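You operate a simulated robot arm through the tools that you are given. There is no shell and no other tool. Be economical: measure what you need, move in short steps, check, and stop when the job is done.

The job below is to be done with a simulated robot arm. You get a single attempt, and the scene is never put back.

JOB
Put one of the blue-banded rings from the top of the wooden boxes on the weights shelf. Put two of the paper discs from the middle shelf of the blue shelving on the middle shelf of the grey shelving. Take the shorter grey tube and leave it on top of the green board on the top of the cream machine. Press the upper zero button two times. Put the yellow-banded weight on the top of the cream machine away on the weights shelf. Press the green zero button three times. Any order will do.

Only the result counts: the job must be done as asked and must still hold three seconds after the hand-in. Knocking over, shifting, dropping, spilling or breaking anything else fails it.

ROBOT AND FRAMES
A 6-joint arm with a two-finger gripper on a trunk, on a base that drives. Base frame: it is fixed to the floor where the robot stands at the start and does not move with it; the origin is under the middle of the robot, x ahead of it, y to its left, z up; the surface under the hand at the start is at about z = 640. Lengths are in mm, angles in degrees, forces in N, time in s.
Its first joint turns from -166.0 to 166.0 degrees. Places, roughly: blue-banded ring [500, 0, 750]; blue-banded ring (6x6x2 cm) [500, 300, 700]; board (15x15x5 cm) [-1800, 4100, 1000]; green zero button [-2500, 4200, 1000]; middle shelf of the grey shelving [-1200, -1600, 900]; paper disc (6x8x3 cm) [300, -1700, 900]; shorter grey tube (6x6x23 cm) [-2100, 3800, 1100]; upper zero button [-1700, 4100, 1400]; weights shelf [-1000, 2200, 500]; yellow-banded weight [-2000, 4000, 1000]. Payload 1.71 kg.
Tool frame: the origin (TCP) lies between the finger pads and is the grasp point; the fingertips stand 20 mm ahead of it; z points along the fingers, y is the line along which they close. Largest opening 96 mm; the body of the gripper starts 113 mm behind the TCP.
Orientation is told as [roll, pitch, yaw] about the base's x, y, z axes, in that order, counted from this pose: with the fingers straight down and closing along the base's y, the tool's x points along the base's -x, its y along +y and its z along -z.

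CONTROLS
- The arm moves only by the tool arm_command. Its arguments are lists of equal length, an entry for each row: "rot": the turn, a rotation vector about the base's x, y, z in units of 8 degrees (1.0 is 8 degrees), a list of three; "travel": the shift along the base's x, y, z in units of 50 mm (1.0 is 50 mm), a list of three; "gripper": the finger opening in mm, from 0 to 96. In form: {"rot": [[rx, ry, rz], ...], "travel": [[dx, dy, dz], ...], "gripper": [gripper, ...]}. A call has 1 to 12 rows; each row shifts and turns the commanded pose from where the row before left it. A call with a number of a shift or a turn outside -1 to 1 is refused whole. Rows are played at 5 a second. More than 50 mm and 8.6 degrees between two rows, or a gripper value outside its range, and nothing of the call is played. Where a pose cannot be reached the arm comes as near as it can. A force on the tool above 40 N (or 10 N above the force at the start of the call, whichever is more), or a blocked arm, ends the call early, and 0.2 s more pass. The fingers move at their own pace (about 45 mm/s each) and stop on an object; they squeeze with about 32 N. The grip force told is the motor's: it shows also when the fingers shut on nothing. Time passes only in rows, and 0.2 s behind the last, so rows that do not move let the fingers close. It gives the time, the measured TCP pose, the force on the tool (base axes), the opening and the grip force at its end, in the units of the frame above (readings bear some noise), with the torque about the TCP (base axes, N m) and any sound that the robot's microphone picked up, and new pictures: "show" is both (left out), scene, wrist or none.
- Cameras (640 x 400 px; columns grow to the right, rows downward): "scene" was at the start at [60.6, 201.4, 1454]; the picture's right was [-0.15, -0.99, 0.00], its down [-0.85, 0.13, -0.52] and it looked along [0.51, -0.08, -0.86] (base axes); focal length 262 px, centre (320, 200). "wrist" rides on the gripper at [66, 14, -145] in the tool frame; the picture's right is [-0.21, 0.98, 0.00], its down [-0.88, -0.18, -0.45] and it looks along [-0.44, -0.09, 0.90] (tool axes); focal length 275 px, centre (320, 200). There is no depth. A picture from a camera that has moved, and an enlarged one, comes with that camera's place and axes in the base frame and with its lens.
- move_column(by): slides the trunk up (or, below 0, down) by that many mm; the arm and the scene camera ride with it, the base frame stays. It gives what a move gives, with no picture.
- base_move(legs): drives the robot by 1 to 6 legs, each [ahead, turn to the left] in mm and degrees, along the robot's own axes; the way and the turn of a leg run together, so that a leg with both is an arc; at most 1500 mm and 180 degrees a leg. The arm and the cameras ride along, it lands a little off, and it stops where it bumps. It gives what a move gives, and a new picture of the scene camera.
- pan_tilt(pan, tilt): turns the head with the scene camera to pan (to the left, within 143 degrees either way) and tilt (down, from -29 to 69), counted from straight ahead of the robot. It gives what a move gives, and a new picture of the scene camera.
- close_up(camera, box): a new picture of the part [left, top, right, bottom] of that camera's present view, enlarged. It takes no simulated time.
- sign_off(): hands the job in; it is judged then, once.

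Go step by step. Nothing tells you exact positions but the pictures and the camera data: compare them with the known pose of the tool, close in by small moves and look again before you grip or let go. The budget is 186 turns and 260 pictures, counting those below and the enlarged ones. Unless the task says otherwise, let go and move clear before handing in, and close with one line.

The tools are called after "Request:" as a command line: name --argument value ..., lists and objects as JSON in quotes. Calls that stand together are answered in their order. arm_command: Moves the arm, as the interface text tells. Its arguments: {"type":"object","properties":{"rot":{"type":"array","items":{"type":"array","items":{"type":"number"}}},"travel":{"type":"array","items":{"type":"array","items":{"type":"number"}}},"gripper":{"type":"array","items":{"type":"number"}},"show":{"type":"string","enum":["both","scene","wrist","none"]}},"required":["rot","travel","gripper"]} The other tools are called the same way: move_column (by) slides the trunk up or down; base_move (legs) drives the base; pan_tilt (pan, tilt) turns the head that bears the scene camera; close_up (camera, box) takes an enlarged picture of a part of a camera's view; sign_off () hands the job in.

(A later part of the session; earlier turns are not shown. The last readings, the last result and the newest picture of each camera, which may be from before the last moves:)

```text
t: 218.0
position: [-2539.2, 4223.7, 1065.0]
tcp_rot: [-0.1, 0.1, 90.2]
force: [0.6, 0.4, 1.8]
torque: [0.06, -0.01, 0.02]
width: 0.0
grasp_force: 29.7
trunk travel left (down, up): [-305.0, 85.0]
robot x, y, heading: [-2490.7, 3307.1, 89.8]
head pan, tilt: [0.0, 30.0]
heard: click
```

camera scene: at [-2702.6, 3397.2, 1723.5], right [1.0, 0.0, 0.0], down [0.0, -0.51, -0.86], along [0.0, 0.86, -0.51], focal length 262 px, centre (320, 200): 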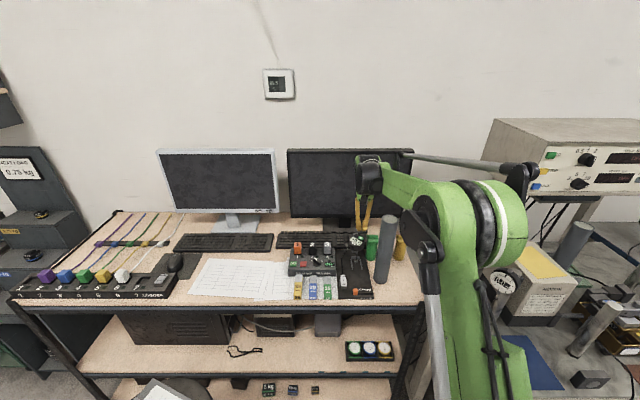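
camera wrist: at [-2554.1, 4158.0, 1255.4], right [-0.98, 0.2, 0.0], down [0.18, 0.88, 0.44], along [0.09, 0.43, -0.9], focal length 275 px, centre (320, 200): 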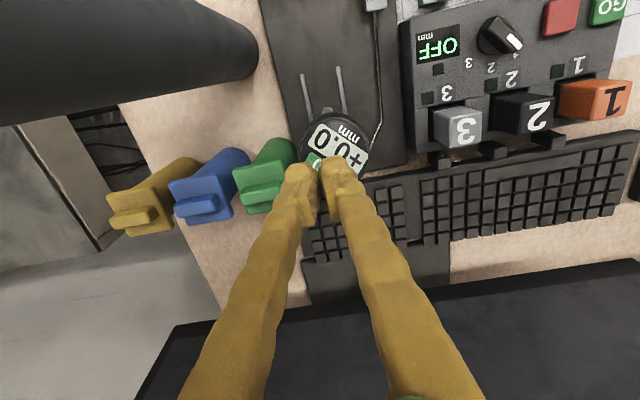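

Three clicks: green zero done. Withdraw upward and back, then drive round to the shelving for the paper discs.

Request:
arm_command --rot '[[0, 0, 0], [0, 0, 0], [0, 0, 0], [0, 0, 0], [0, 0, 0], [0, 0, 0], [0, 0, 0], [0, 0, 0], [0, 0, 0], [0, 0, 0], [0, 0, 0]]' --travel '[[0, 0, 0.5], [0, 0, 0.8], [0, 0, 0.9], [0, 0, 0.8], [0, -0.9, 0], [0, -0.95, 0], [0, -0.95, 0], [0, -0.95, 0], [0, -0.95, 0], [0, -0.95, 0], [0, -0.95, 0]]' --gripper '[0, 0, 0, 0, 0, 0, 0, 0, 0, 0, 0]' --show "none"

Request:
base_move --legs '[[-300, 0], [0, 34], [-1000, 0], [0, 146]]'

```text
t: 220.4
position: [-2538.2, 3892.9, 1215.6]
tcp_rot: [-0.1, 0.0, 90.2]
force: [-0.4, -0.7, -0.3]
torque: [0.1, 0.02, 0.0]
width: 0.2
grasp_force: 29.5
trunk travel left (down, up): [-305.0, 85.0]
robot x, y, heading: [-2495.0, 3306.2, 89.8]
head pan, tilt: [0.0, 30.0]
```

```text
t: 241.3
position: [-1876.8, 1588.4, 1215.7]
tcp_rot: [-0.1, 0.1, -89.3]
force: [-0.6, -0.6, 0.1]
torque: [0.05, 0.01, 0.01]
width: 0.2
grasp_force: 29.4
trunk travel left (down, up): [-305.0, 85.0]
robot x, y, heading: [-1932.5, 2178.3, -89.5]
head pan, tilt: [0.0, 30.0]
camera scene: at [-1724.7, 2091.6, 1723.5], right [-1.0, -0.01, 0.0], down [0.0, 0.51, -0.86], along [0.01, -0.86, -0.51], focal length 262 px, centre (320, 200)
```

scene: 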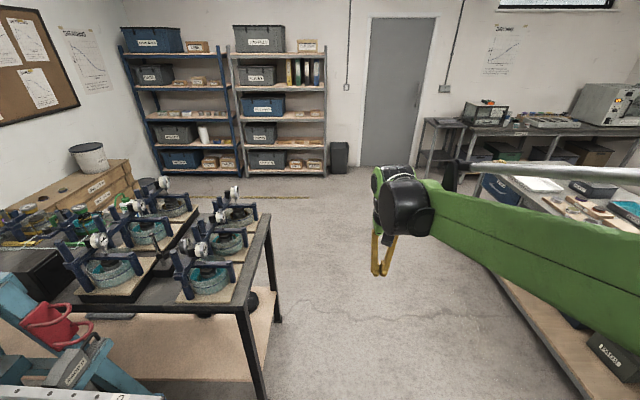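

Clear path ahead. Drive on.

Request:
base_move --legs '[[1450, 0], [1350, 0], [0, 89.5], [1500, 0], [500, 0]]'

Request:
pan_tilt --pan -80 --tilt 25

```text
t: 278.5
position: [590.8, -518.7, 1237.5]
tcp_rot: [-0.1, -2.2, 0.3]
force: [0.3, 0.1, 0.0]
torque: [-0.01, 0.04, 0.04]
width: 0.0
grasp_force: 29.1
trunk travel left (down, up): [-305.0, 85.0]
robot x, y, heading: [55.2, -574.4, 0.1]
head pan, tilt: [0.0, 30.0]
stopped in leg 5: the robot was blocked; the commanded pose is now the measured one
camera scene: at [88.6, -359.9, 1725.4], right [0.0, -1.0, 0.0], down [-0.49, 0.0, -0.87], along [0.87, 0.0, -0.49], focal length 262 px, centre (320, 200)
```

scene: 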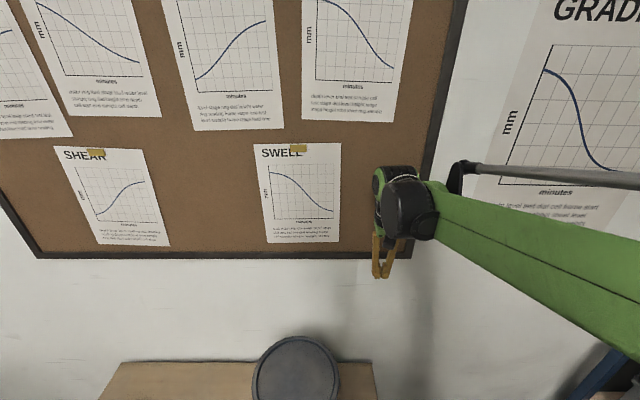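

```text
t: 280.1
position: [594.3, -519.2, 1235.4]
tcp_rot: [-0.1, -2.1, 0.2]
force: [-0.8, -1.0, -0.1]
torque: [0.0, -0.05, 0.01]
width: 0.1
grasp_force: 29.0
trunk travel left (down, up): [-305.0, 85.0]
robot x, y, heading: [55.0, -570.1, -0.1]
head pan, tilt: [-80.0, 25.0]
camera scene: at [54.5, -450.8, 1732.7], right [-0.98, -0.17, 0.01], down [-0.08, 0.42, -0.91], along [0.16, -0.89, -0.42], focal length 262 px, centre (320, 200)
```

scene: 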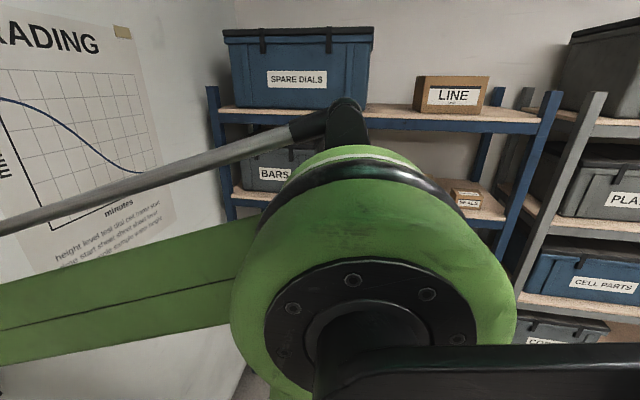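

The base bumped the wooden boxes. I'll back off and check that nothing on them moved.

Request:
base_move --legs '[[-250, 0]]'

Request:
pan_tilt --pan 35 --tilt 45

```text
t: 282.3
position: [361.1, -519.7, 1228.3]
tcp_rot: [-0.1, -1.3, 0.1]
force: [1.9, 0.5, -0.6]
torque: [-0.02, 0.22, 0.01]
width: 0.2
grasp_force: 30.0
trunk travel left (down, up): [-305.0, 85.0]
robot x, y, heading: [-197.7, -571.8, -0.1]
head pan, tilt: [-80.0, 25.0]
camera scene: at [-176.5, -450.7, 1732.6], right [-0.98, -0.17, 0.02], down [-0.09, 0.42, -0.9], along [0.15, -0.89, -0.43], focal length 262 px, centre (320, 200)
```

scene: 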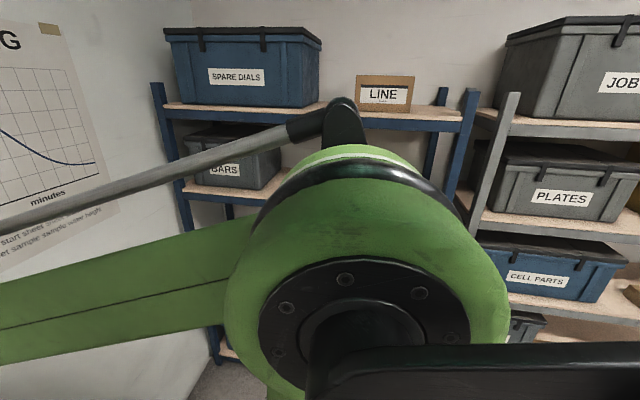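

```text
t: 284.3
position: [360.1, -519.4, 1228.9]
tcp_rot: [-0.1, -1.4, 0.2]
force: [2.7, -1.1, 0.0]
torque: [0.01, 0.41, -0.02]
width: 0.0
grasp_force: 29.4
trunk travel left (down, up): [-305.0, 85.0]
robot x, y, heading: [-193.9, -570.2, -0.0]
head pan, tilt: [35.0, 45.0]
camera scene: at [-123.9, -313.4, 1700.9], right [0.57, -0.82, -0.01], down [-0.59, -0.4, -0.69], along [0.56, 0.4, -0.72], focal length 262 px, centre (320, 200)
```

scene: 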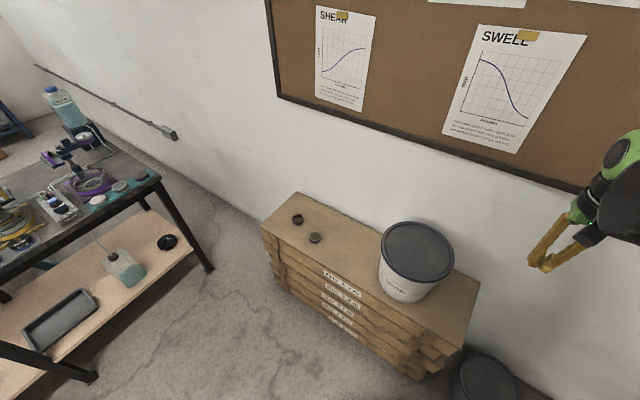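

Rings, sieve and bucket are where they were; the thing met was the floor bin near (500, -770), which appears in its old place. Now turn to face the blue shelving.

Request:
base_move --legs '[[130, 0], [0, -90]]'

Request:
pan_tilt --pan 20 --tilt 35

```text
t: 291.7
position: [-10.0, -1106.9, 1237.4]
tcp_rot: [-0.1, -2.3, -89.7]
force: [1.0, -0.8, -0.4]
torque: [0.0, 0.01, -0.01]
width: 0.0
grasp_force: 29.1
trunk travel left (down, up): [-305.0, 85.0]
robot x, y, heading: [-58.4, -574.1, -90.1]
head pan, tilt: [35.0, 45.0]
camera scene: at [197.8, -632.8, 1701.3], right [-0.82, -0.58, -0.01], down [-0.41, 0.59, -0.7], along [0.41, -0.57, -0.72], focal length 262 px, centre (320, 200)
```

scene: 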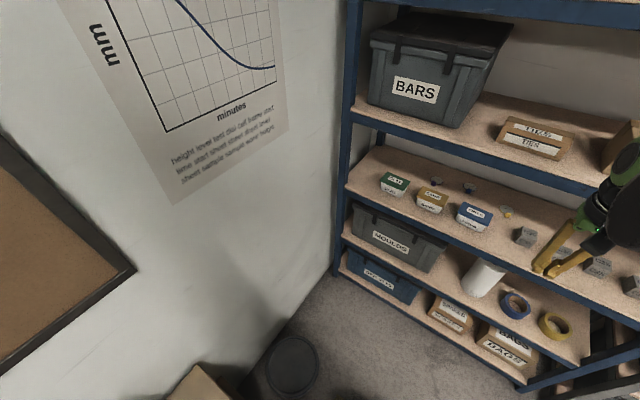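

```text
t: 292.4
position: [-9.4, -1102.1, 1241.3]
tcp_rot: [0.0, -2.7, -89.7]
force: [0.0, -2.3, 0.5]
torque: [0.26, 0.02, 0.02]
width: 0.0
grasp_force: 29.5
trunk travel left (down, up): [-305.0, 85.0]
robot x, y, heading: [-58.5, -573.2, -89.8]
head pan, tilt: [20.0, 35.0]
camera scene: at [181.0, -657.3, 1715.4], right [-0.94, -0.34, -0.01], down [-0.2, 0.56, -0.81], along [0.28, -0.76, -0.59], focal length 262 px, centre (320, 200)
```

scene: 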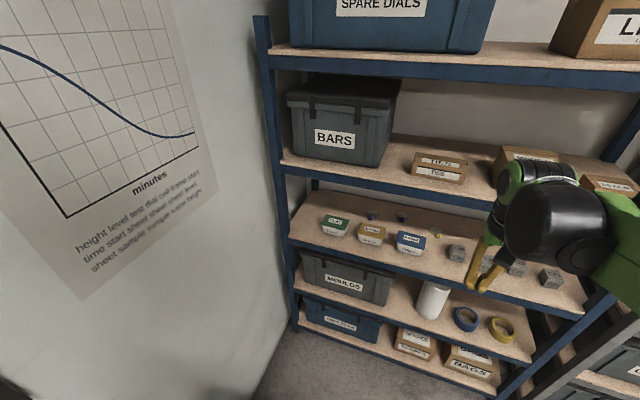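

Five shelves; zooming in on the middle one.

Request:
close_up --camera "scene" --box '[290, 180, 450, 280]'

Request:
close_up --camera "scene" --box '[420, 200, 580, 300]'

```text
4.00 times, centred on (370, 230) of scene
camera zoom: at [181.0, -657.3, 1715.4], right [-0.94, -0.34, -0.01], down [-0.2, 0.56, -0.81], along [0.28, -0.76, -0.59], focal length 1049 px, centre (120, 80)
```

zoom: 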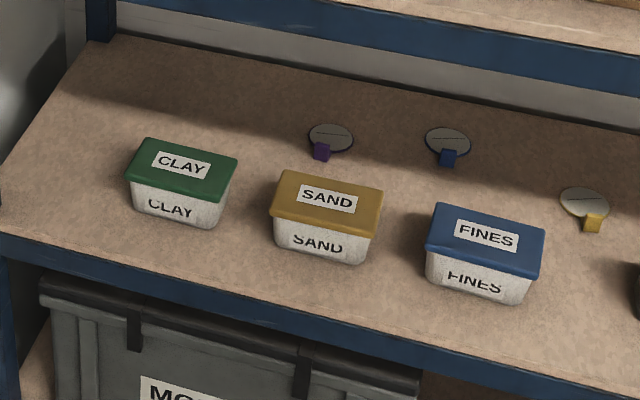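

```text
4.00 times, centred on (500, 250) of scene
camera zoom: at [181.0, -657.3, 1715.4], right [-0.94, -0.34, -0.01], down [-0.2, 0.56, -0.81], along [0.28, -0.76, -0.59], focal length 1049 px, centre (-400, 0)
```

zoom: 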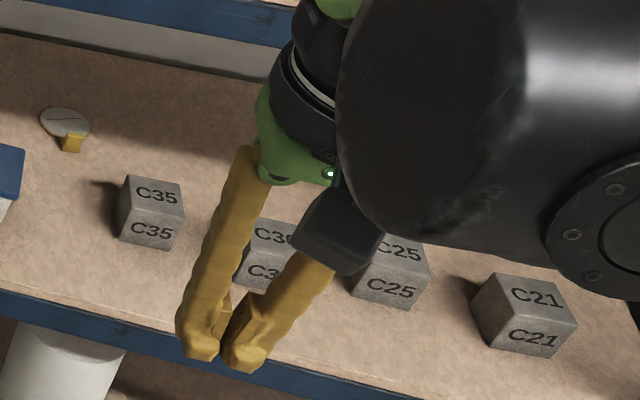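

The paper discs are the three white discs with upright coloured tabs (purple, blue, yellow) on the middle shelf. I'll take the yellow-tabbed one at about (-14, -1613) first: lower the trunk, tilt the tool forward and close in.

Request:
move_column --by -184

Request:
arm_command --rot '[[0, 0, 0], [-0.9, 0, 0], [-0.9, 0, 0], [-0.9, 0, 0], [-0.9, 0, 0], [-0.9, 0, 0], [-0.9, 0, 0], [-0.9, 0, 0]]' --travel '[[0, -0.6, 0], [0, -0.7, 0], [0, -0.7, 0], [0, -0.5, 0], [0, -0.5, 0], [0, -0.3, 0], [0, 0, 0], [0, 0, 0]]' --gripper '[0, 20, 50, 50, 50, 50, 50, 50]'

```text
t: 294.5
position: [-12.2, -1087.4, 1062.7]
tcp_rot: [0.0, -3.2, -89.8]
force: [0.2, 0.8, 0.5]
torque: [-0.06, 0.02, 0.0]
width: 0.0
grasp_force: 29.7
trunk travel left (down, up): [-121.0, 269.0]
robot x, y, heading: [-58.8, -573.7, -90.1]
head pan, tilt: [20.0, 35.0]
```

```text
t: 296.3
position: [-11.0, -1254.4, 1061.5]
tcp_rot: [-0.6, -53.7, -89.5]
force: [-0.4, 0.2, 0.6]
torque: [-0.02, 0.01, 0.02]
width: 49.8
grasp_force: 0.1
trunk travel left (down, up): [-121.0, 269.0]
robot x, y, heading: [-54.9, -571.2, -89.8]
head pan, tilt: [20.0, 35.0]
camera scene: at [181.2, -646.4, 1531.9], right [-0.94, -0.34, -0.01], down [-0.2, 0.55, -0.81], along [0.28, -0.76, -0.59], focal length 262 px, centre (320, 200)
camera wrist: at [2.8, -1096.5, 1093.7], right [0.98, -0.12, 0.16], down [-0.18, -0.16, 0.97], along [-0.09, -0.98, -0.18], focal length 275 px, centre (320, 200)
```

scene: 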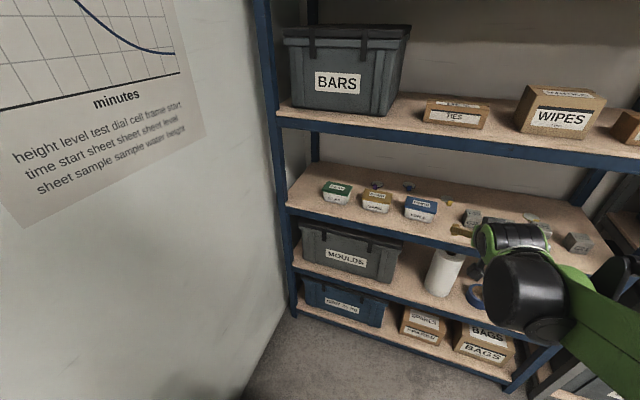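
wrist: 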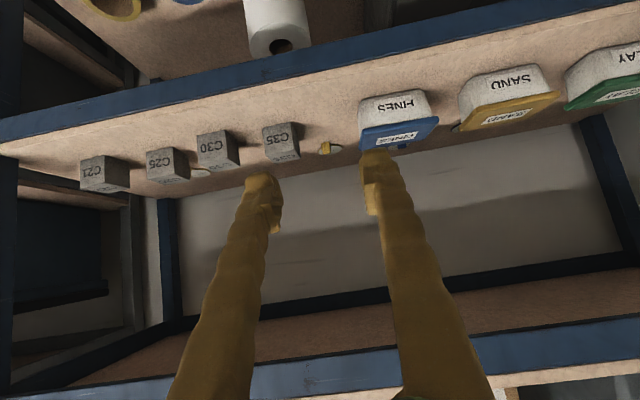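

Triangulated: yellow tab at (-13, -1608, ~905). Approach to y ≈ -1490, z ≈ 990 and look.

Request:
arm_command --rot '[[0, 0, 0], [0, 0, 0], [0, 0, 0], [0, 0, 0], [0, 0, 0], [0, 0, 0]]' --travel '[[0, -0.8, -0.3], [0, -0.8, -0.3], [-0.04, -0.8, -0.3], [0, -0.8, -0.3], [0, -0.8, -0.2], [0, -0.6, 0]]' --gripper '[50, 50, 50, 46, 46, 46]'

Request:
close_up --camera "wrist" --box '[200, 60, 440, 210]'

```text
t: 297.7
position: [-13.3, -1483.3, 989.8]
tcp_rot: [-0.6, -53.6, -89.4]
force: [-0.8, 0.1, 0.1]
torque: [-0.03, 0.0, 0.0]
width: 45.7
grasp_force: 0.0
trunk travel left (down, up): [-121.0, 269.0]
robot x, y, heading: [-56.5, -576.6, -89.8]
head pan, tilt: [20.0, 35.0]
camera scene: at [181.2, -646.4, 1531.9], right [-0.94, -0.34, -0.01], down [-0.2, 0.55, -0.81], along [0.28, -0.76, -0.59], focal length 262 px, centre (320, 200)
camera wrist: at [-0.3, -1326.8, 1023.5], right [0.98, -0.12, 0.16], down [-0.18, -0.16, 0.97], along [-0.09, -0.98, -0.18], focal length 275 px, centre (320, 200)
```

scene: 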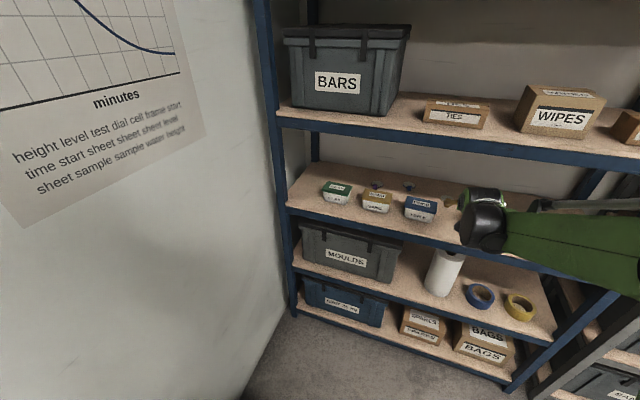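
wrist: 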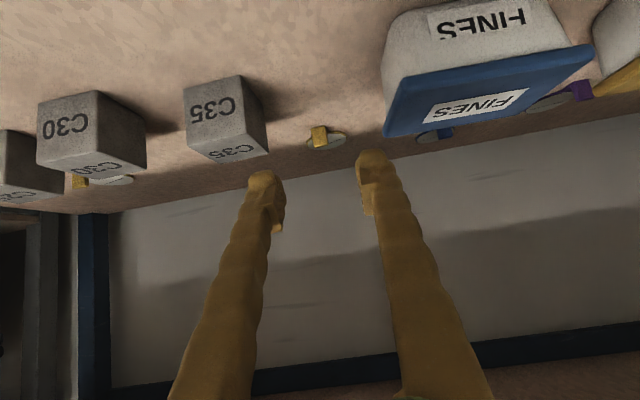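

```text
2.67 times, centred on (320, 135) of wrist
camera zoom: at [-0.3, -1326.8, 1023.5], right [0.98, -0.12, 0.16], down [-0.18, -0.16, 0.97], along [-0.09, -0.98, -0.18], focal length 734 px, centre (320, 373)
```

zoom: 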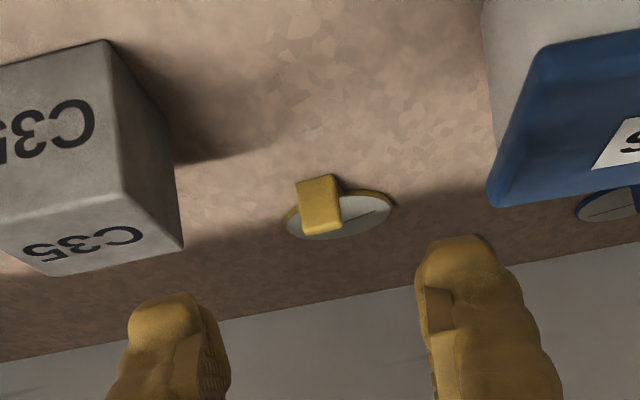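

The tab (14 mm wide, z ≈ 897–920) is at (-14, -1597) with the disc behind it. Advance along the tool axis onto the tab.

Request:
arm_command --rot '[[0, 0, 0], [0, 0, 0], [0, 0, 0], [0, 0, 0]]' --travel '[[0, -0.7, -0.46], [0, -0.7, -0.46], [0, -0.6, -0.36], [0, 0, 0]]' --gripper '[46, 46, 46, 46]' --show "wrist"

Request:
close_up --camera "wrist" --box '[200, 80, 440, 230]'

```text
t: 298.7
position: [-15.3, -1583.6, 924.9]
tcp_rot: [-0.5, -53.6, -89.5]
force: [-1.0, 0.6, -1.0]
torque: [-0.02, -0.01, -0.01]
width: 46.0
grasp_force: 0.1
trunk travel left (down, up): [-121.0, 269.0]
robot x, y, heading: [-55.9, -575.9, -90.1]
head pan, tilt: [20.0, 35.0]
camera wrist: at [-2.0, -1427.0, 958.1], right [0.98, -0.12, 0.16], down [-0.18, -0.16, 0.97], along [-0.09, -0.98, -0.18], focal length 275 px, centre (320, 200)
```

wrist: 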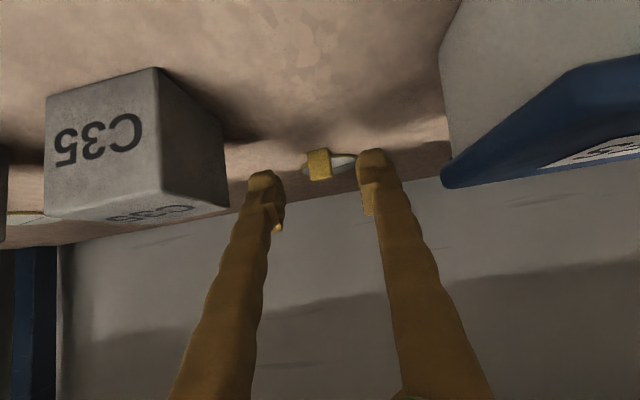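

```text
2.67 times, centred on (320, 155) of wrist
camera zoom: at [-2.0, -1427.0, 958.1], right [0.98, -0.12, 0.16], down [-0.18, -0.16, 0.97], along [-0.09, -0.98, -0.18], focal length 734 px, centre (320, 320)
```

zoom: 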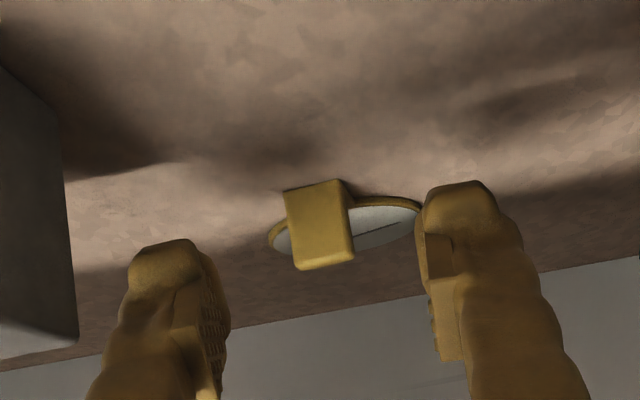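

The tab is nearer than thought (y ≈ -1581, centre z ≈ 909). Back a touch and lower so that the fingertips straddle it, then close.

Request:
arm_command --rot '[[0, 0, 0], [0, 0, 0], [0, 0, 0], [0, 0, 0], [0, 0, 0]]' --travel '[[0.02, 0.16, 0], [0, 0, -0.16], [0, 0, 0], [0, 0, 0], [0, 0, 0]]' --gripper '[46, 46, 46, 0, 0]' --show "wrist"

Request:
close_up --camera "wrist" --box '[200, 80, 440, 230]'

```text
t: 299.9
position: [-11.9, -1575.0, 918.2]
tcp_rot: [-0.6, -53.7, -89.5]
force: [0.2, -0.2, 0.8]
torque: [-0.02, 0.03, 0.01]
width: 0.2
grasp_force: 5.0
trunk travel left (down, up): [-121.0, 269.0]
robot x, y, heading: [-57.3, -572.6, -89.8]
head pan, tilt: [20.0, 35.0]
camera wrist: at [0.6, -1418.4, 950.4], right [0.98, -0.12, 0.16], down [-0.18, -0.16, 0.97], along [-0.09, -0.98, -0.18], focal length 275 px, centre (320, 200)
```

wrist: 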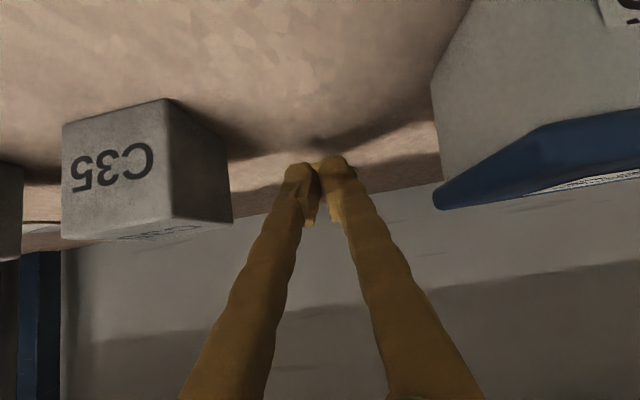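

```text
2.67 times, centred on (320, 155) of wrist
camera zoom: at [0.6, -1418.4, 950.4], right [0.98, -0.12, 0.16], down [-0.18, -0.16, 0.97], along [-0.09, -0.98, -0.18], focal length 734 px, centre (320, 320)
```

zoom: 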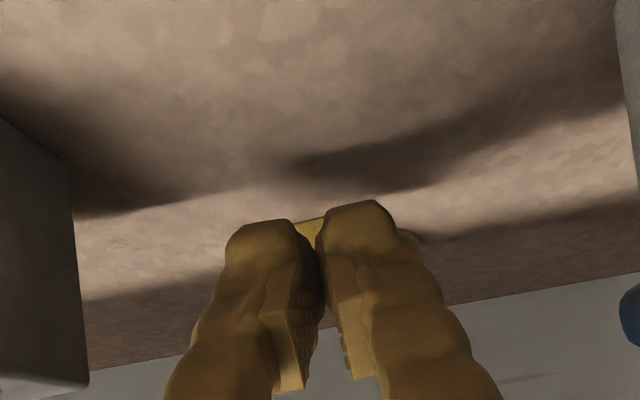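

Closed on nothing: the tab is beyond the tips (y ≈ -1598 after all). Reopen, go 18 mm further and close again.

Request:
arm_command --rot '[[0, 0, 0], [0, 0, 0], [0, 0, 0], [0, 0, 0], [0, 0, 0], [0, 0, 0], [0, 0, 0]]' --travel '[[0, 0, 0.04], [0, 0, 0], [-0.03, -0.2, 0], [0, -0.18, -0.1], [0, 0, 0], [0, 0, 0], [0, 0, 0]]' --gripper '[46, 46, 46, 46, 46, 0, 0]' --show "wrist"

Request:
close_up --camera "wrist" --box '[200, 80, 440, 230]'

```text
t: 301.5
position: [-12.8, -1594.0, 915.8]
tcp_rot: [-0.6, -53.6, -89.5]
force: [0.2, -0.2, -0.3]
torque: [-0.03, -0.01, -0.03]
width: 0.0
grasp_force: 5.3
trunk travel left (down, up): [-121.0, 269.0]
robot x, y, heading: [-59.7, -573.2, -89.8]
head pan, tilt: [20.0, 35.0]
camera wrist: at [-0.1, -1437.6, 948.6], right [0.98, -0.12, 0.16], down [-0.18, -0.16, 0.97], along [-0.09, -0.98, -0.18], focal length 275 px, centre (320, 200)
```

wrist: 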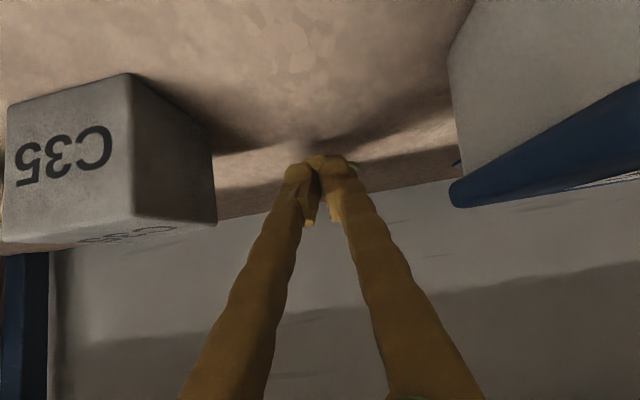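

```text
2.67 times, centred on (320, 155) of wrist
camera zoom: at [-0.1, -1437.6, 948.6], right [0.98, -0.12, 0.16], down [-0.18, -0.16, 0.97], along [-0.09, -0.98, -0.18], focal length 734 px, centre (320, 320)
```

zoom: 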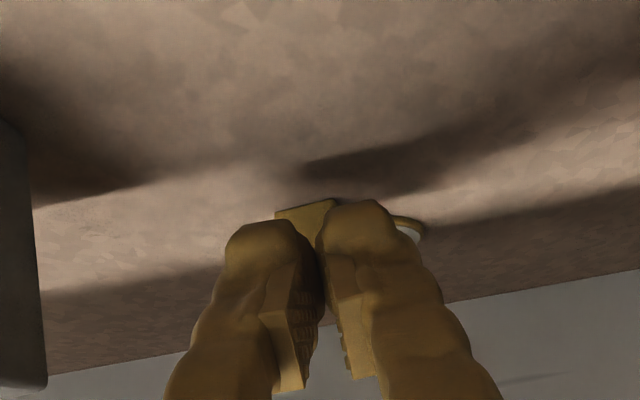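

Still short: triangulating over three views puts the tab at (-17, -1640) with its base at z ≈ 877. Reopen and advance ~40 mm, lower ~16.

Request:
arm_command --rot '[[0, 0, 0], [0, 0, 0], [0, 0, 0], [0, 0, 0], [0, 0, 0]]' --travel '[[0, 0.1, 0.1], [0, 0, 0], [-0.06, -0.4, -0.06], [0, -0.4, -0.2], [0, 0, 0]]' --gripper '[46, 46, 46, 46, 46]' --show "wrist"

Request:
close_up --camera "wrist" --box '[200, 80, 440, 230]'

```text
t: 302.7
position: [-16.4, -1630.9, 907.1]
tcp_rot: [-0.6, -53.6, -89.3]
force: [-0.8, -0.1, -0.1]
torque: [0.02, -0.02, -0.03]
width: 46.2
grasp_force: 0.1
trunk travel left (down, up): [-121.0, 269.0]
robot x, y, heading: [-60.0, -573.2, -90.1]
head pan, tilt: [20.0, 35.0]
camera wrist: at [-3.3, -1474.6, 939.9], right [0.98, -0.12, 0.16], down [-0.18, -0.16, 0.97], along [-0.09, -0.98, -0.18], focal length 275 px, centre (320, 200)
```

wrist: 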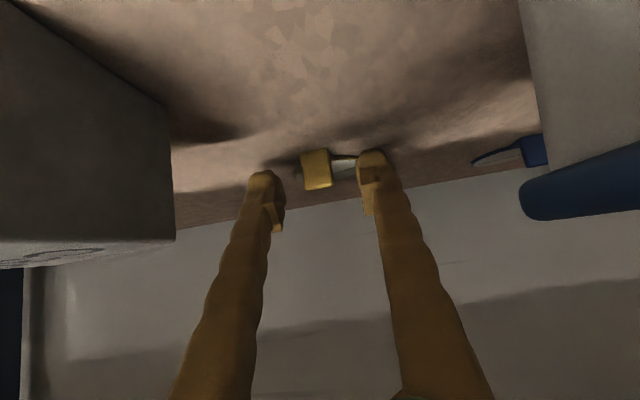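

```text
2.67 times, centred on (320, 155) of wrist
camera zoom: at [-3.3, -1474.6, 939.9], right [0.98, -0.12, 0.16], down [-0.18, -0.16, 0.97], along [-0.09, -0.98, -0.18], focal length 734 px, centre (320, 320)
```

zoom: 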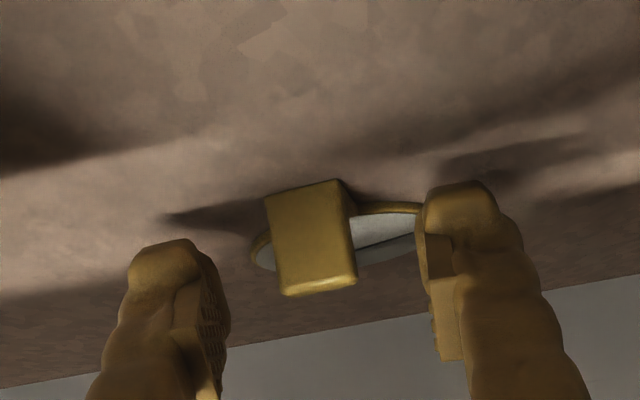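

Now the tab lies right between the fingertips. A little further and close.

Request:
arm_command --rot '[[0, 0, 0], [0, 0, 0], [0, 0, 0], [0, 0, 0], [0, 0, 0]]' --travel '[[0, -0.2, -0.1], [0, 0, 0], [0, 0, 0], [0, 0, 0], [0, 0, 0]]' --gripper '[46, 0, 0, 0, 0]' --show "wrist"

```text
t: 303.9
position: [-15.7, -1640.6, 903.8]
tcp_rot: [-0.6, -53.6, -89.5]
force: [0.7, -0.4, -0.2]
torque: [0.01, 0.02, 0.04]
width: 10.4
grasp_force: 32.5
trunk travel left (down, up): [-121.0, 269.0]
robot x, y, heading: [-56.9, -571.5, -89.7]
head pan, tilt: [20.0, 35.0]
camera wrist: at [-3.4, -1483.8, 935.9], right [0.98, -0.12, 0.16], down [-0.18, -0.16, 0.97], along [-0.09, -0.98, -0.18], focal length 275 px, centre (320, 200)
```

wrist: 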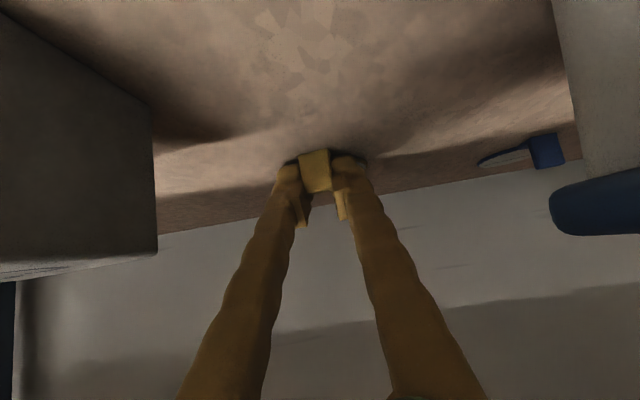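

Gripped (10 mm). Lift gently and check.

Request:
arm_command --rot '[[0, 0, 0], [0, 0, 0], [0, 0, 0], [0, 0, 0]]' --travel '[[0, 0, 0.2], [0, 0, 0.4], [0, 0, 0.6], [0, 0, 0]]' --gripper '[0, 0, 0, 0]' --show "wrist"

```text
t: 304.9
position: [-17.4, -1640.8, 965.1]
tcp_rot: [-0.6, -53.7, -89.4]
force: [0.0, 0.4, 0.2]
torque: [0.01, -0.03, -0.01]
width: 10.9
grasp_force: 31.7
trunk travel left (down, up): [-121.0, 269.0]
robot x, y, heading: [-57.8, -576.0, -89.8]
head pan, tilt: [20.0, 35.0]
camera wrist: at [-3.1, -1482.9, 996.9], right [0.98, -0.12, 0.16], down [-0.18, -0.16, 0.97], along [-0.09, -0.98, -0.18], focal length 275 px, centre (320, 200)
```

wrist: 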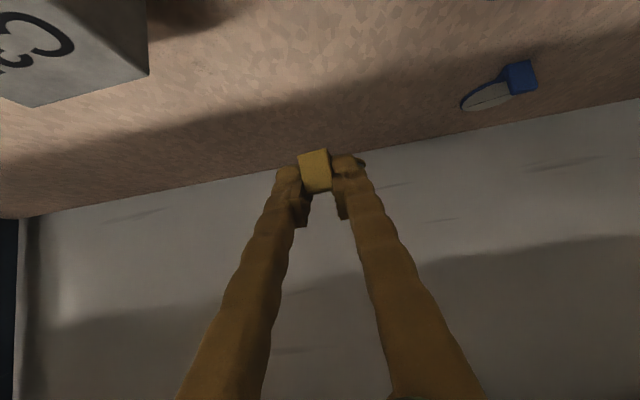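

Disc lifted by its tab. Draw it out of the shelf and drive to the grey shelving.

Request:
arm_command --rot '[[0, 0, 0], [0, 0, 0], [0, 0, 0], [0, 0, 0], [0, 0, 0], [0, 0, 0], [0, 0, 0], [0, 0, 0], [0, 0, 0]]' --travel '[[0, 0.5, 0.5], [0, 0.8, 0.3], [0, 0.95, 0], [0, 0.95, 0], [0, 0.95, 0], [0, 0.95, 0], [0, 0.95, 0], [0, 0.95, 0], [0, 0.9, 0]]' --gripper '[0, 0, 0, 0, 0, 0, 0, 0, 0]' --show "wrist"

Request:
base_move --legs '[[0, -90], [1100, 0], [0, 90]]'

Request:
pan_tilt --pan 5 --tilt 30

```text
t: 306.9
position: [-16.1, -1242.2, 1003.0]
tcp_rot: [-0.6, -53.6, -89.4]
force: [-0.4, 0.9, -0.2]
torque: [0.0, 0.01, 0.0]
width: 11.6
grasp_force: 31.8
trunk travel left (down, up): [-121.0, 269.0]
robot x, y, heading: [-57.7, -570.7, -89.9]
head pan, tilt: [20.0, 35.0]
camera wrist: at [-3.2, -1086.6, 1035.9], right [0.98, -0.12, 0.16], down [-0.18, -0.16, 0.97], along [-0.09, -0.98, -0.18], focal length 275 px, centre (320, 200)
```

wrist: 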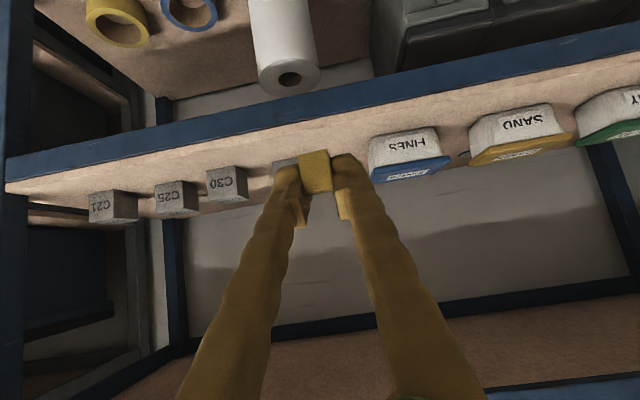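

```text
t: 326.3
position: [-1144.0, -1238.2, 1002.3]
tcp_rot: [-0.6, -53.6, -90.8]
force: [-0.1, -1.0, 0.0]
torque: [-0.02, 0.01, -0.01]
width: 12.4
grasp_force: 32.4
trunk travel left (down, up): [-121.0, 269.0]
robot x, y, heading: [-1173.1, -564.3, -91.3]
head pan, tilt: [20.0, 35.0]
camera scene: at [-934.3, -644.5, 1531.9], right [-0.95, -0.32, -0.01], down [-0.18, 0.56, -0.81], along [0.26, -0.77, -0.59], focal length 262 px, centre (320, 200)
```

scene: 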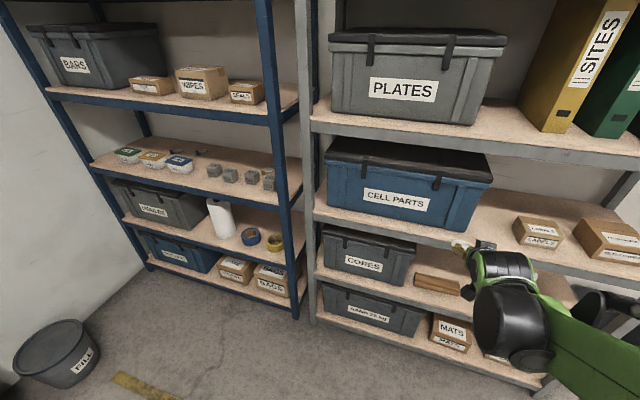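

```text
t: 327.1
position: [-1143.4, -1219.2, 1014.3]
tcp_rot: [-0.5, -54.7, -90.9]
force: [0.6, 0.1, 0.3]
torque: [-0.03, -0.02, 0.03]
width: 12.2
grasp_force: 32.1
trunk travel left (down, up): [-121.0, 269.0]
robot x, y, heading: [-1174.6, -566.4, -91.3]
head pan, tilt: [5.0, 30.0]
camera scene: at [-956.5, -644.3, 1539.9], right [-1.0, -0.07, 0.0], down [-0.03, 0.51, -0.86], along [0.06, -0.86, -0.51], focal length 262 px, centre (320, 200)
```

scene: 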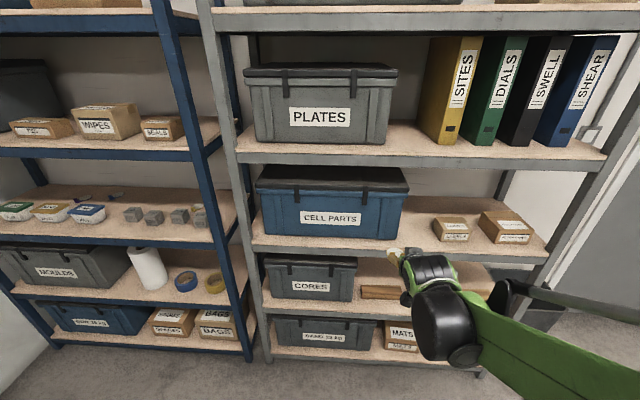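

Enlarging the middle shelf of the grey rack to find free places.

Request:
close_up --camera "scene" --box '[370, 160, 570, 285]'

Request:
close_up --camera "wrist" --box '[0, 0, 640, 400]'

```text
3.20 times, centred on (470, 222) of scene
camera zoom: at [-956.5, -644.3, 1539.9], right [-1.0, -0.07, 0.0], down [-0.03, 0.51, -0.86], along [0.06, -0.86, -0.51], focal length 839 px, centre (-160, 128)
```

zoom: 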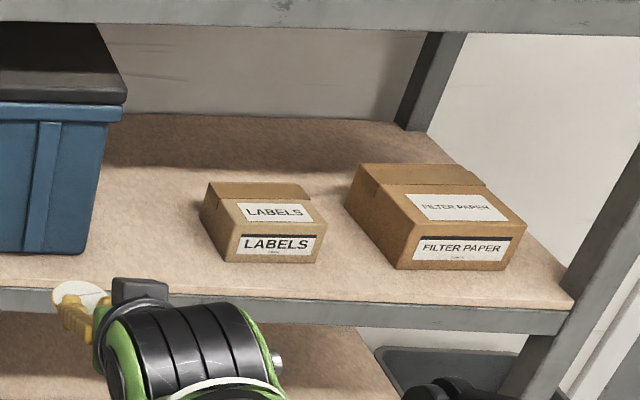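

```text
1.00 times, centred on (320, 200) of wrist (not enlarged: the box is as wide or as high as the picture)
camera zoom: at [-1127.1, -1062.7, 1044.0], right [0.98, -0.14, 0.16], down [-0.18, -0.14, 0.97], along [-0.12, -0.98, -0.16], focal length 275 px, centre (320, 200)
```

zoom: 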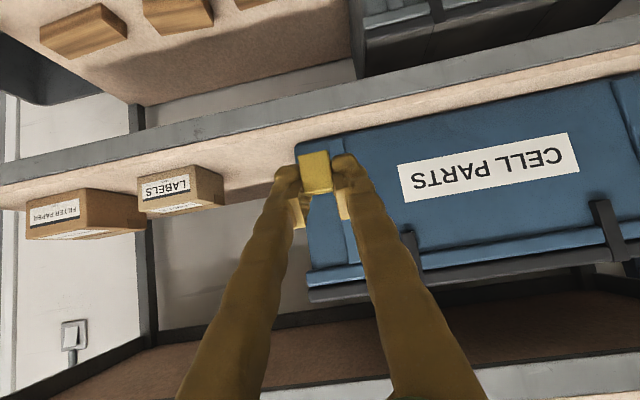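

There's a ~150 mm wide free gap between the CELL PARTS bin and the LABELS carton (x ≈ -1364…-1214). I'll line up at x ≈ -1290 in front of it.

Request:
arm_command --rot '[[0, 0, 0], [0, 0, 0], [0, 0, 0], [0, 0, 0], [0, 0, 0], [0, 0, 0]]' --travel '[[0, -0.9, -0.2], [0, -0.9, -0.2], [-0.7, -0.4, -0.2], [-0.8, 0, 0], [-0.8, 0, 0], [-0.7, 0, 0]]' --gripper '[0, 0, 0, 0, 0, 0]'

```text
t: 328.5
position: [-1293.3, -1331.8, 981.5]
tcp_rot: [-0.7, -54.5, -90.9]
force: [0.0, 0.8, 0.2]
torque: [-0.01, 0.06, -0.07]
width: 12.5
grasp_force: 32.4
trunk travel left (down, up): [-121.0, 269.0]
robot x, y, heading: [-1173.8, -563.3, -91.6]
head pan, tilt: [5.0, 30.0]
camera scene: at [-956.3, -651.5, 1539.5], right [-1.0, -0.06, 0.0], down [-0.03, 0.51, -0.86], along [0.06, -0.86, -0.51], focal length 262 px, centre (320, 200)
camera wrist: at [-1277.4, -1175.3, 1011.6], right [0.98, -0.14, 0.16], down [-0.18, -0.14, 0.97], along [-0.12, -0.98, -0.17], focal length 275 px, centre (320, 200)
```

scene: 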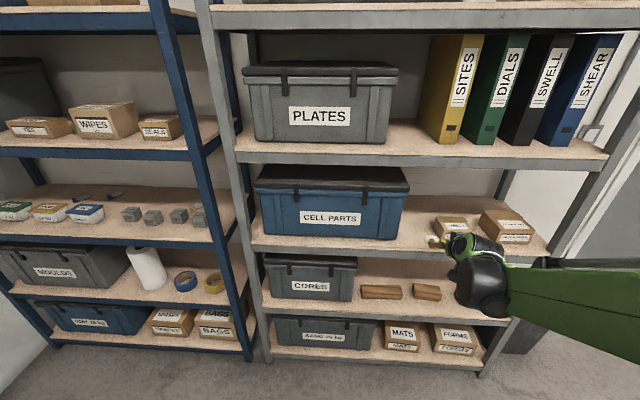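
wrist: 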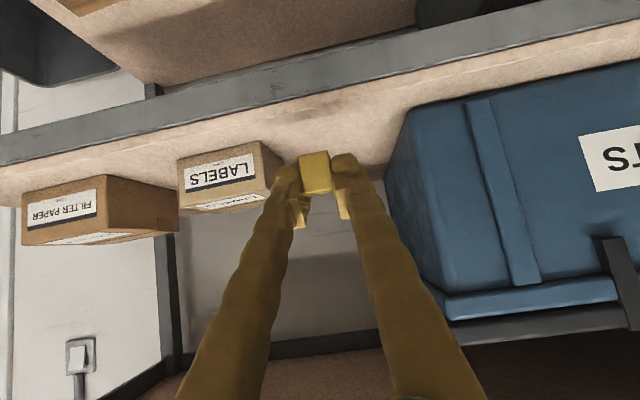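

Well centred in the gap. Advance to y ≈ -1570 at z ≈ 965.

Request:
arm_command --rot '[[0, 0, 0], [0, 0, 0], [0, 0, 0], [0, 0, 0], [0, 0, 0], [0, 0, 0]]' --travel '[[0.1, -0.8, -0.1], [0, -0.9, -0.1], [0, -0.9, -0.1], [0, -0.9, 0], [0, -0.9, 0], [0, -0.4, 0]]' --gripper '[0, 0, 0, 0, 0, 0]'

Request:
close_up --camera "scene" --box '[380, 180, 520, 270]'

```text
t: 329.9
position: [-1288.7, -1573.3, 965.5]
tcp_rot: [-0.6, -54.5, -90.9]
force: [-0.2, 0.6, -0.4]
torque: [-0.02, -0.01, 0.0]
width: 12.2
grasp_force: 31.7
trunk travel left (down, up): [-121.0, 269.0]
robot x, y, heading: [-1171.7, -562.3, -91.5]
head pan, tilt: [5.0, 30.0]
camera scene: at [-956.8, -651.8, 1539.5], right [-1.0, -0.06, 0.0], down [-0.03, 0.51, -0.86], along [0.06, -0.86, -0.51], focal length 262 px, centre (320, 200)
camera wrist: at [-1271.8, -1416.2, 996.8], right [0.98, -0.14, 0.16], down [-0.18, -0.14, 0.97], along [-0.12, -0.98, -0.17], focal length 275 px, centre (320, 200)
```

scene: 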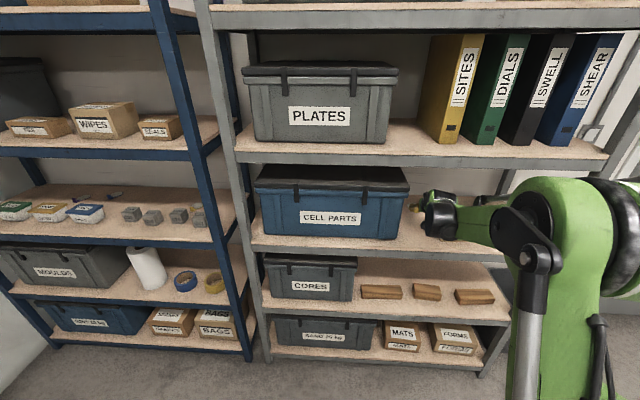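
wrist: 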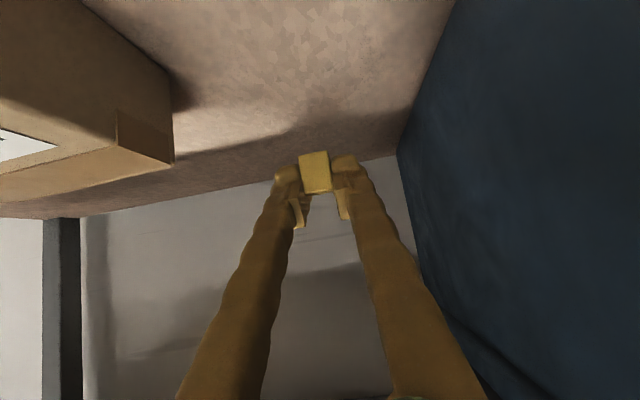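

```text
4.44 times, centred on (450, 225) of scene
camera zoom: at [-956.8, -651.8, 1539.5], right [-1.0, -0.06, 0.0], down [-0.03, 0.51, -0.86], along [0.06, -0.86, -0.51], focal length 1165 px, centre (-258, 89)
```

zoom: 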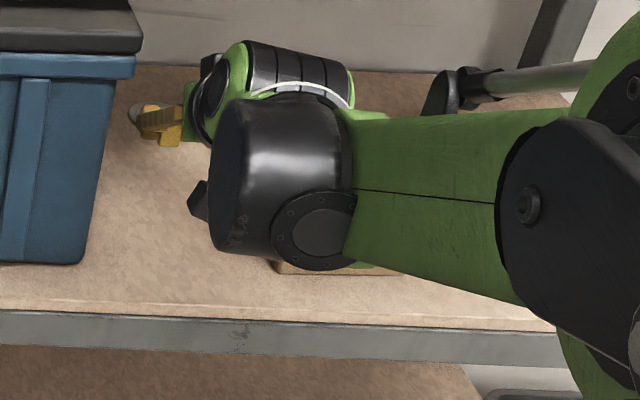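

Clear all round. Lower toward the shelf.

Request:
arm_command --rot '[[0, 0, 0], [0, 0, 0], [0, 0, 0], [0, 0, 0]]' --travel '[[0, 0, -0.3], [0, 0, -0.3], [0, 0, -0.1], [0, 0, 0]]' --gripper '[0, 0, 0, 0]' --show "wrist"

Request:
close_up --camera "wrist" --box '[200, 60, 440, 210]'

```text
t: 330.9
position: [-1288.5, -1573.9, 930.9]
tcp_rot: [-0.5, -54.4, -90.9]
force: [0.4, 0.0, 0.1]
torque: [0.02, -0.01, 0.01]
width: 12.3
grasp_force: 32.4
trunk travel left (down, up): [-121.0, 269.0]
robot x, y, heading: [-1172.3, -569.1, -91.4]
head pan, tilt: [5.0, 30.0]
camera wrist: at [-1272.0, -1416.0, 962.0], right [0.98, -0.14, 0.16], down [-0.18, -0.14, 0.97], along [-0.12, -0.98, -0.17], focal length 275 px, centre (320, 200)
```

wrist: 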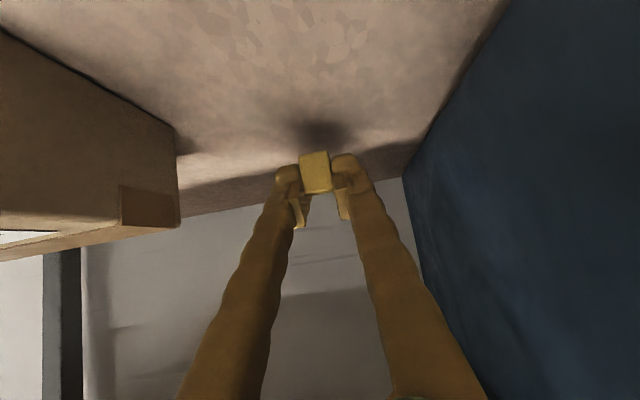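

```text
2.67 times, centred on (320, 135) of wrist
camera zoom: at [-1272.0, -1416.0, 962.0], right [0.98, -0.14, 0.16], down [-0.18, -0.14, 0.97], along [-0.12, -0.98, -0.17], focal length 734 px, centre (320, 373)
```

zoom: 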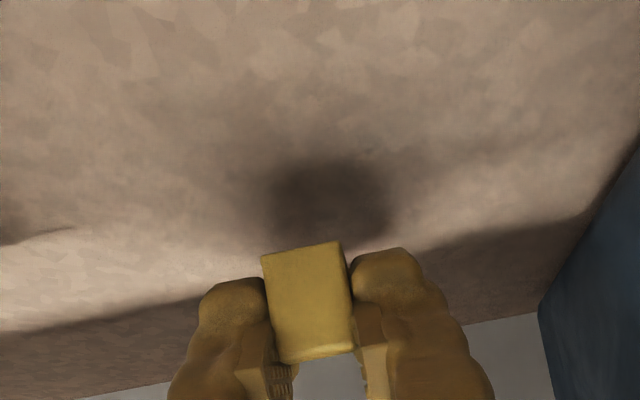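

Request:
arm_command --rot '[[0, 0, 0], [0, 0, 0], [0, 0, 0], [0, 0, 0]]' --travel '[[0, 0, -0.1], [0, 0, -0.08], [0, 0, -0.08], [0, 0, 0]]' --gripper '[0, 0, 0, 0]' --show "none"

Request:
close_up --camera "wrist" --box '[200, 60, 440, 210]'

```text
t: 331.9
position: [-1291.4, -1572.7, 918.2]
tcp_rot: [-0.6, -54.5, -90.9]
force: [0.4, 0.8, -0.5]
torque: [-0.01, -0.04, 0.0]
width: 12.2
grasp_force: 32.0
trunk travel left (down, up): [-121.0, 269.0]
robot x, y, heading: [-1173.0, -561.1, -91.2]
head pan, tilt: [5.0, 30.0]
```

```text
2.67 times, centred on (320, 135) of wrist
camera zoom: at [-1272.6, -1415.2, 949.0], right [0.98, -0.14, 0.16], down [-0.18, -0.14, 0.97], along [-0.12, -0.98, -0.17], focal length 734 px, centre (320, 373)
```

zoom: 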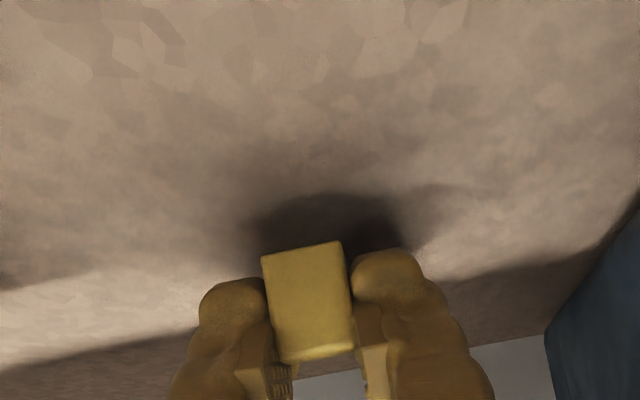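

Request:
arm_command --rot '[[0, 0, 0], [0, 0, 0], [0, 0, 0], [0, 0, 0]]' --travel '[[0, 0, -0.06], [0, 0, -0.06], [0, 0, -0.06], [0, 0, 0]]' --gripper '[0, 0, 0, 0]' --show "none"

Request:
close_up --camera "wrist" --box '[200, 60, 440, 210]'

```text
t: 332.9
position: [-1288.9, -1573.8, 910.1]
tcp_rot: [-0.5, -54.5, -90.9]
force: [-0.3, 0.2, 0.1]
torque: [-0.02, -0.02, 0.01]
width: 12.5
grasp_force: 32.2
trunk travel left (down, up): [-121.0, 269.0]
robot x, y, heading: [-1173.5, -566.6, -91.2]
head pan, tilt: [5.0, 30.0]
```

```text
2.67 times, centred on (320, 135) of wrist
camera zoom: at [-1272.0, -1415.9, 940.0], right [0.98, -0.14, 0.16], down [-0.18, -0.14, 0.97], along [-0.12, -0.98, -0.17], focal length 734 px, centre (320, 373)
```

zoom: 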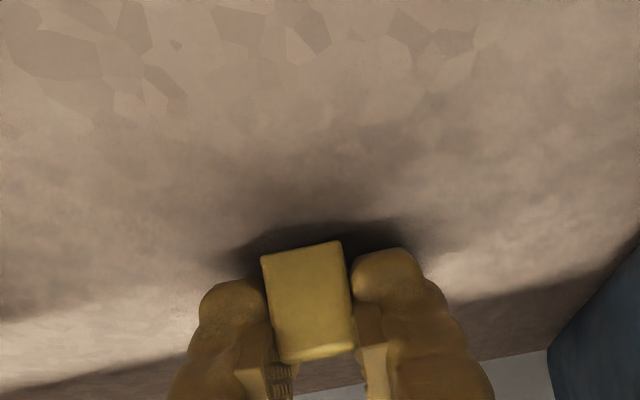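

Request:
arm_command --rot '[[0, 0, 0], [0, 0, 0], [0, 0, 0]]' --travel '[[0, 0, -0.05], [0, 0, -0.05], [0, 0, 0]]' --gripper '[0, 0, 0]' --show "none"

Request:
close_up --camera "wrist" --box '[200, 60, 440, 210]'

```text
t: 333.7
position: [-1289.0, -1573.0, 905.4]
tcp_rot: [-0.6, -54.4, -90.9]
force: [0.6, -0.5, -0.4]
torque: [-0.03, 0.02, 0.02]
width: 12.3
grasp_force: 32.0
trunk travel left (down, up): [-121.0, 269.0]
robot x, y, heading: [-1172.7, -563.6, -91.3]
head pan, tilt: [5.0, 30.0]
```

```text
2.67 times, centred on (320, 135) of wrist
camera zoom: at [-1271.8, -1416.6, 935.0], right [0.98, -0.14, 0.16], down [-0.18, -0.14, 0.97], along [-0.12, -0.98, -0.17], focal length 734 px, centre (320, 373)
```

zoom: 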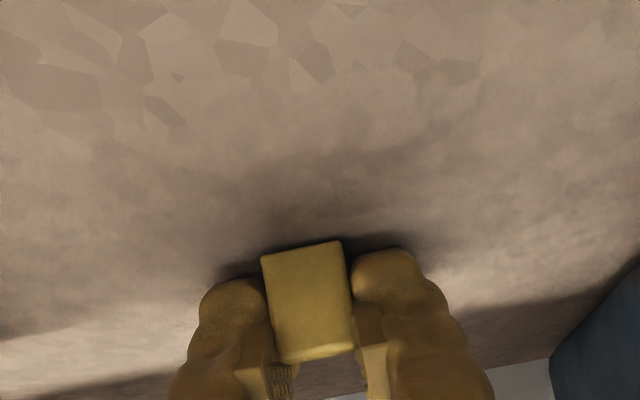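

Request:
arm_command --rot '[[0, 0, 0], [0, 0, 0], [0, 0, 0]]' --travel '[[0, 0, -0.04], [0, 0, -0.03], [0, 0, 0]]' --gripper '[0, 0, 0]' --show "none"

```text
t: 334.5
position: [-1288.4, -1573.5, 903.7]
tcp_rot: [-0.6, -54.4, -90.9]
force: [1.4, -2.0, 9.3]
torque: [0.02, -0.09, 0.02]
width: 12.6
grasp_force: 32.1
trunk travel left (down, up): [-121.0, 269.0]
robot x, y, heading: [-1174.4, -561.8, -91.5]
head pan, tilt: [5.0, 30.0]
```

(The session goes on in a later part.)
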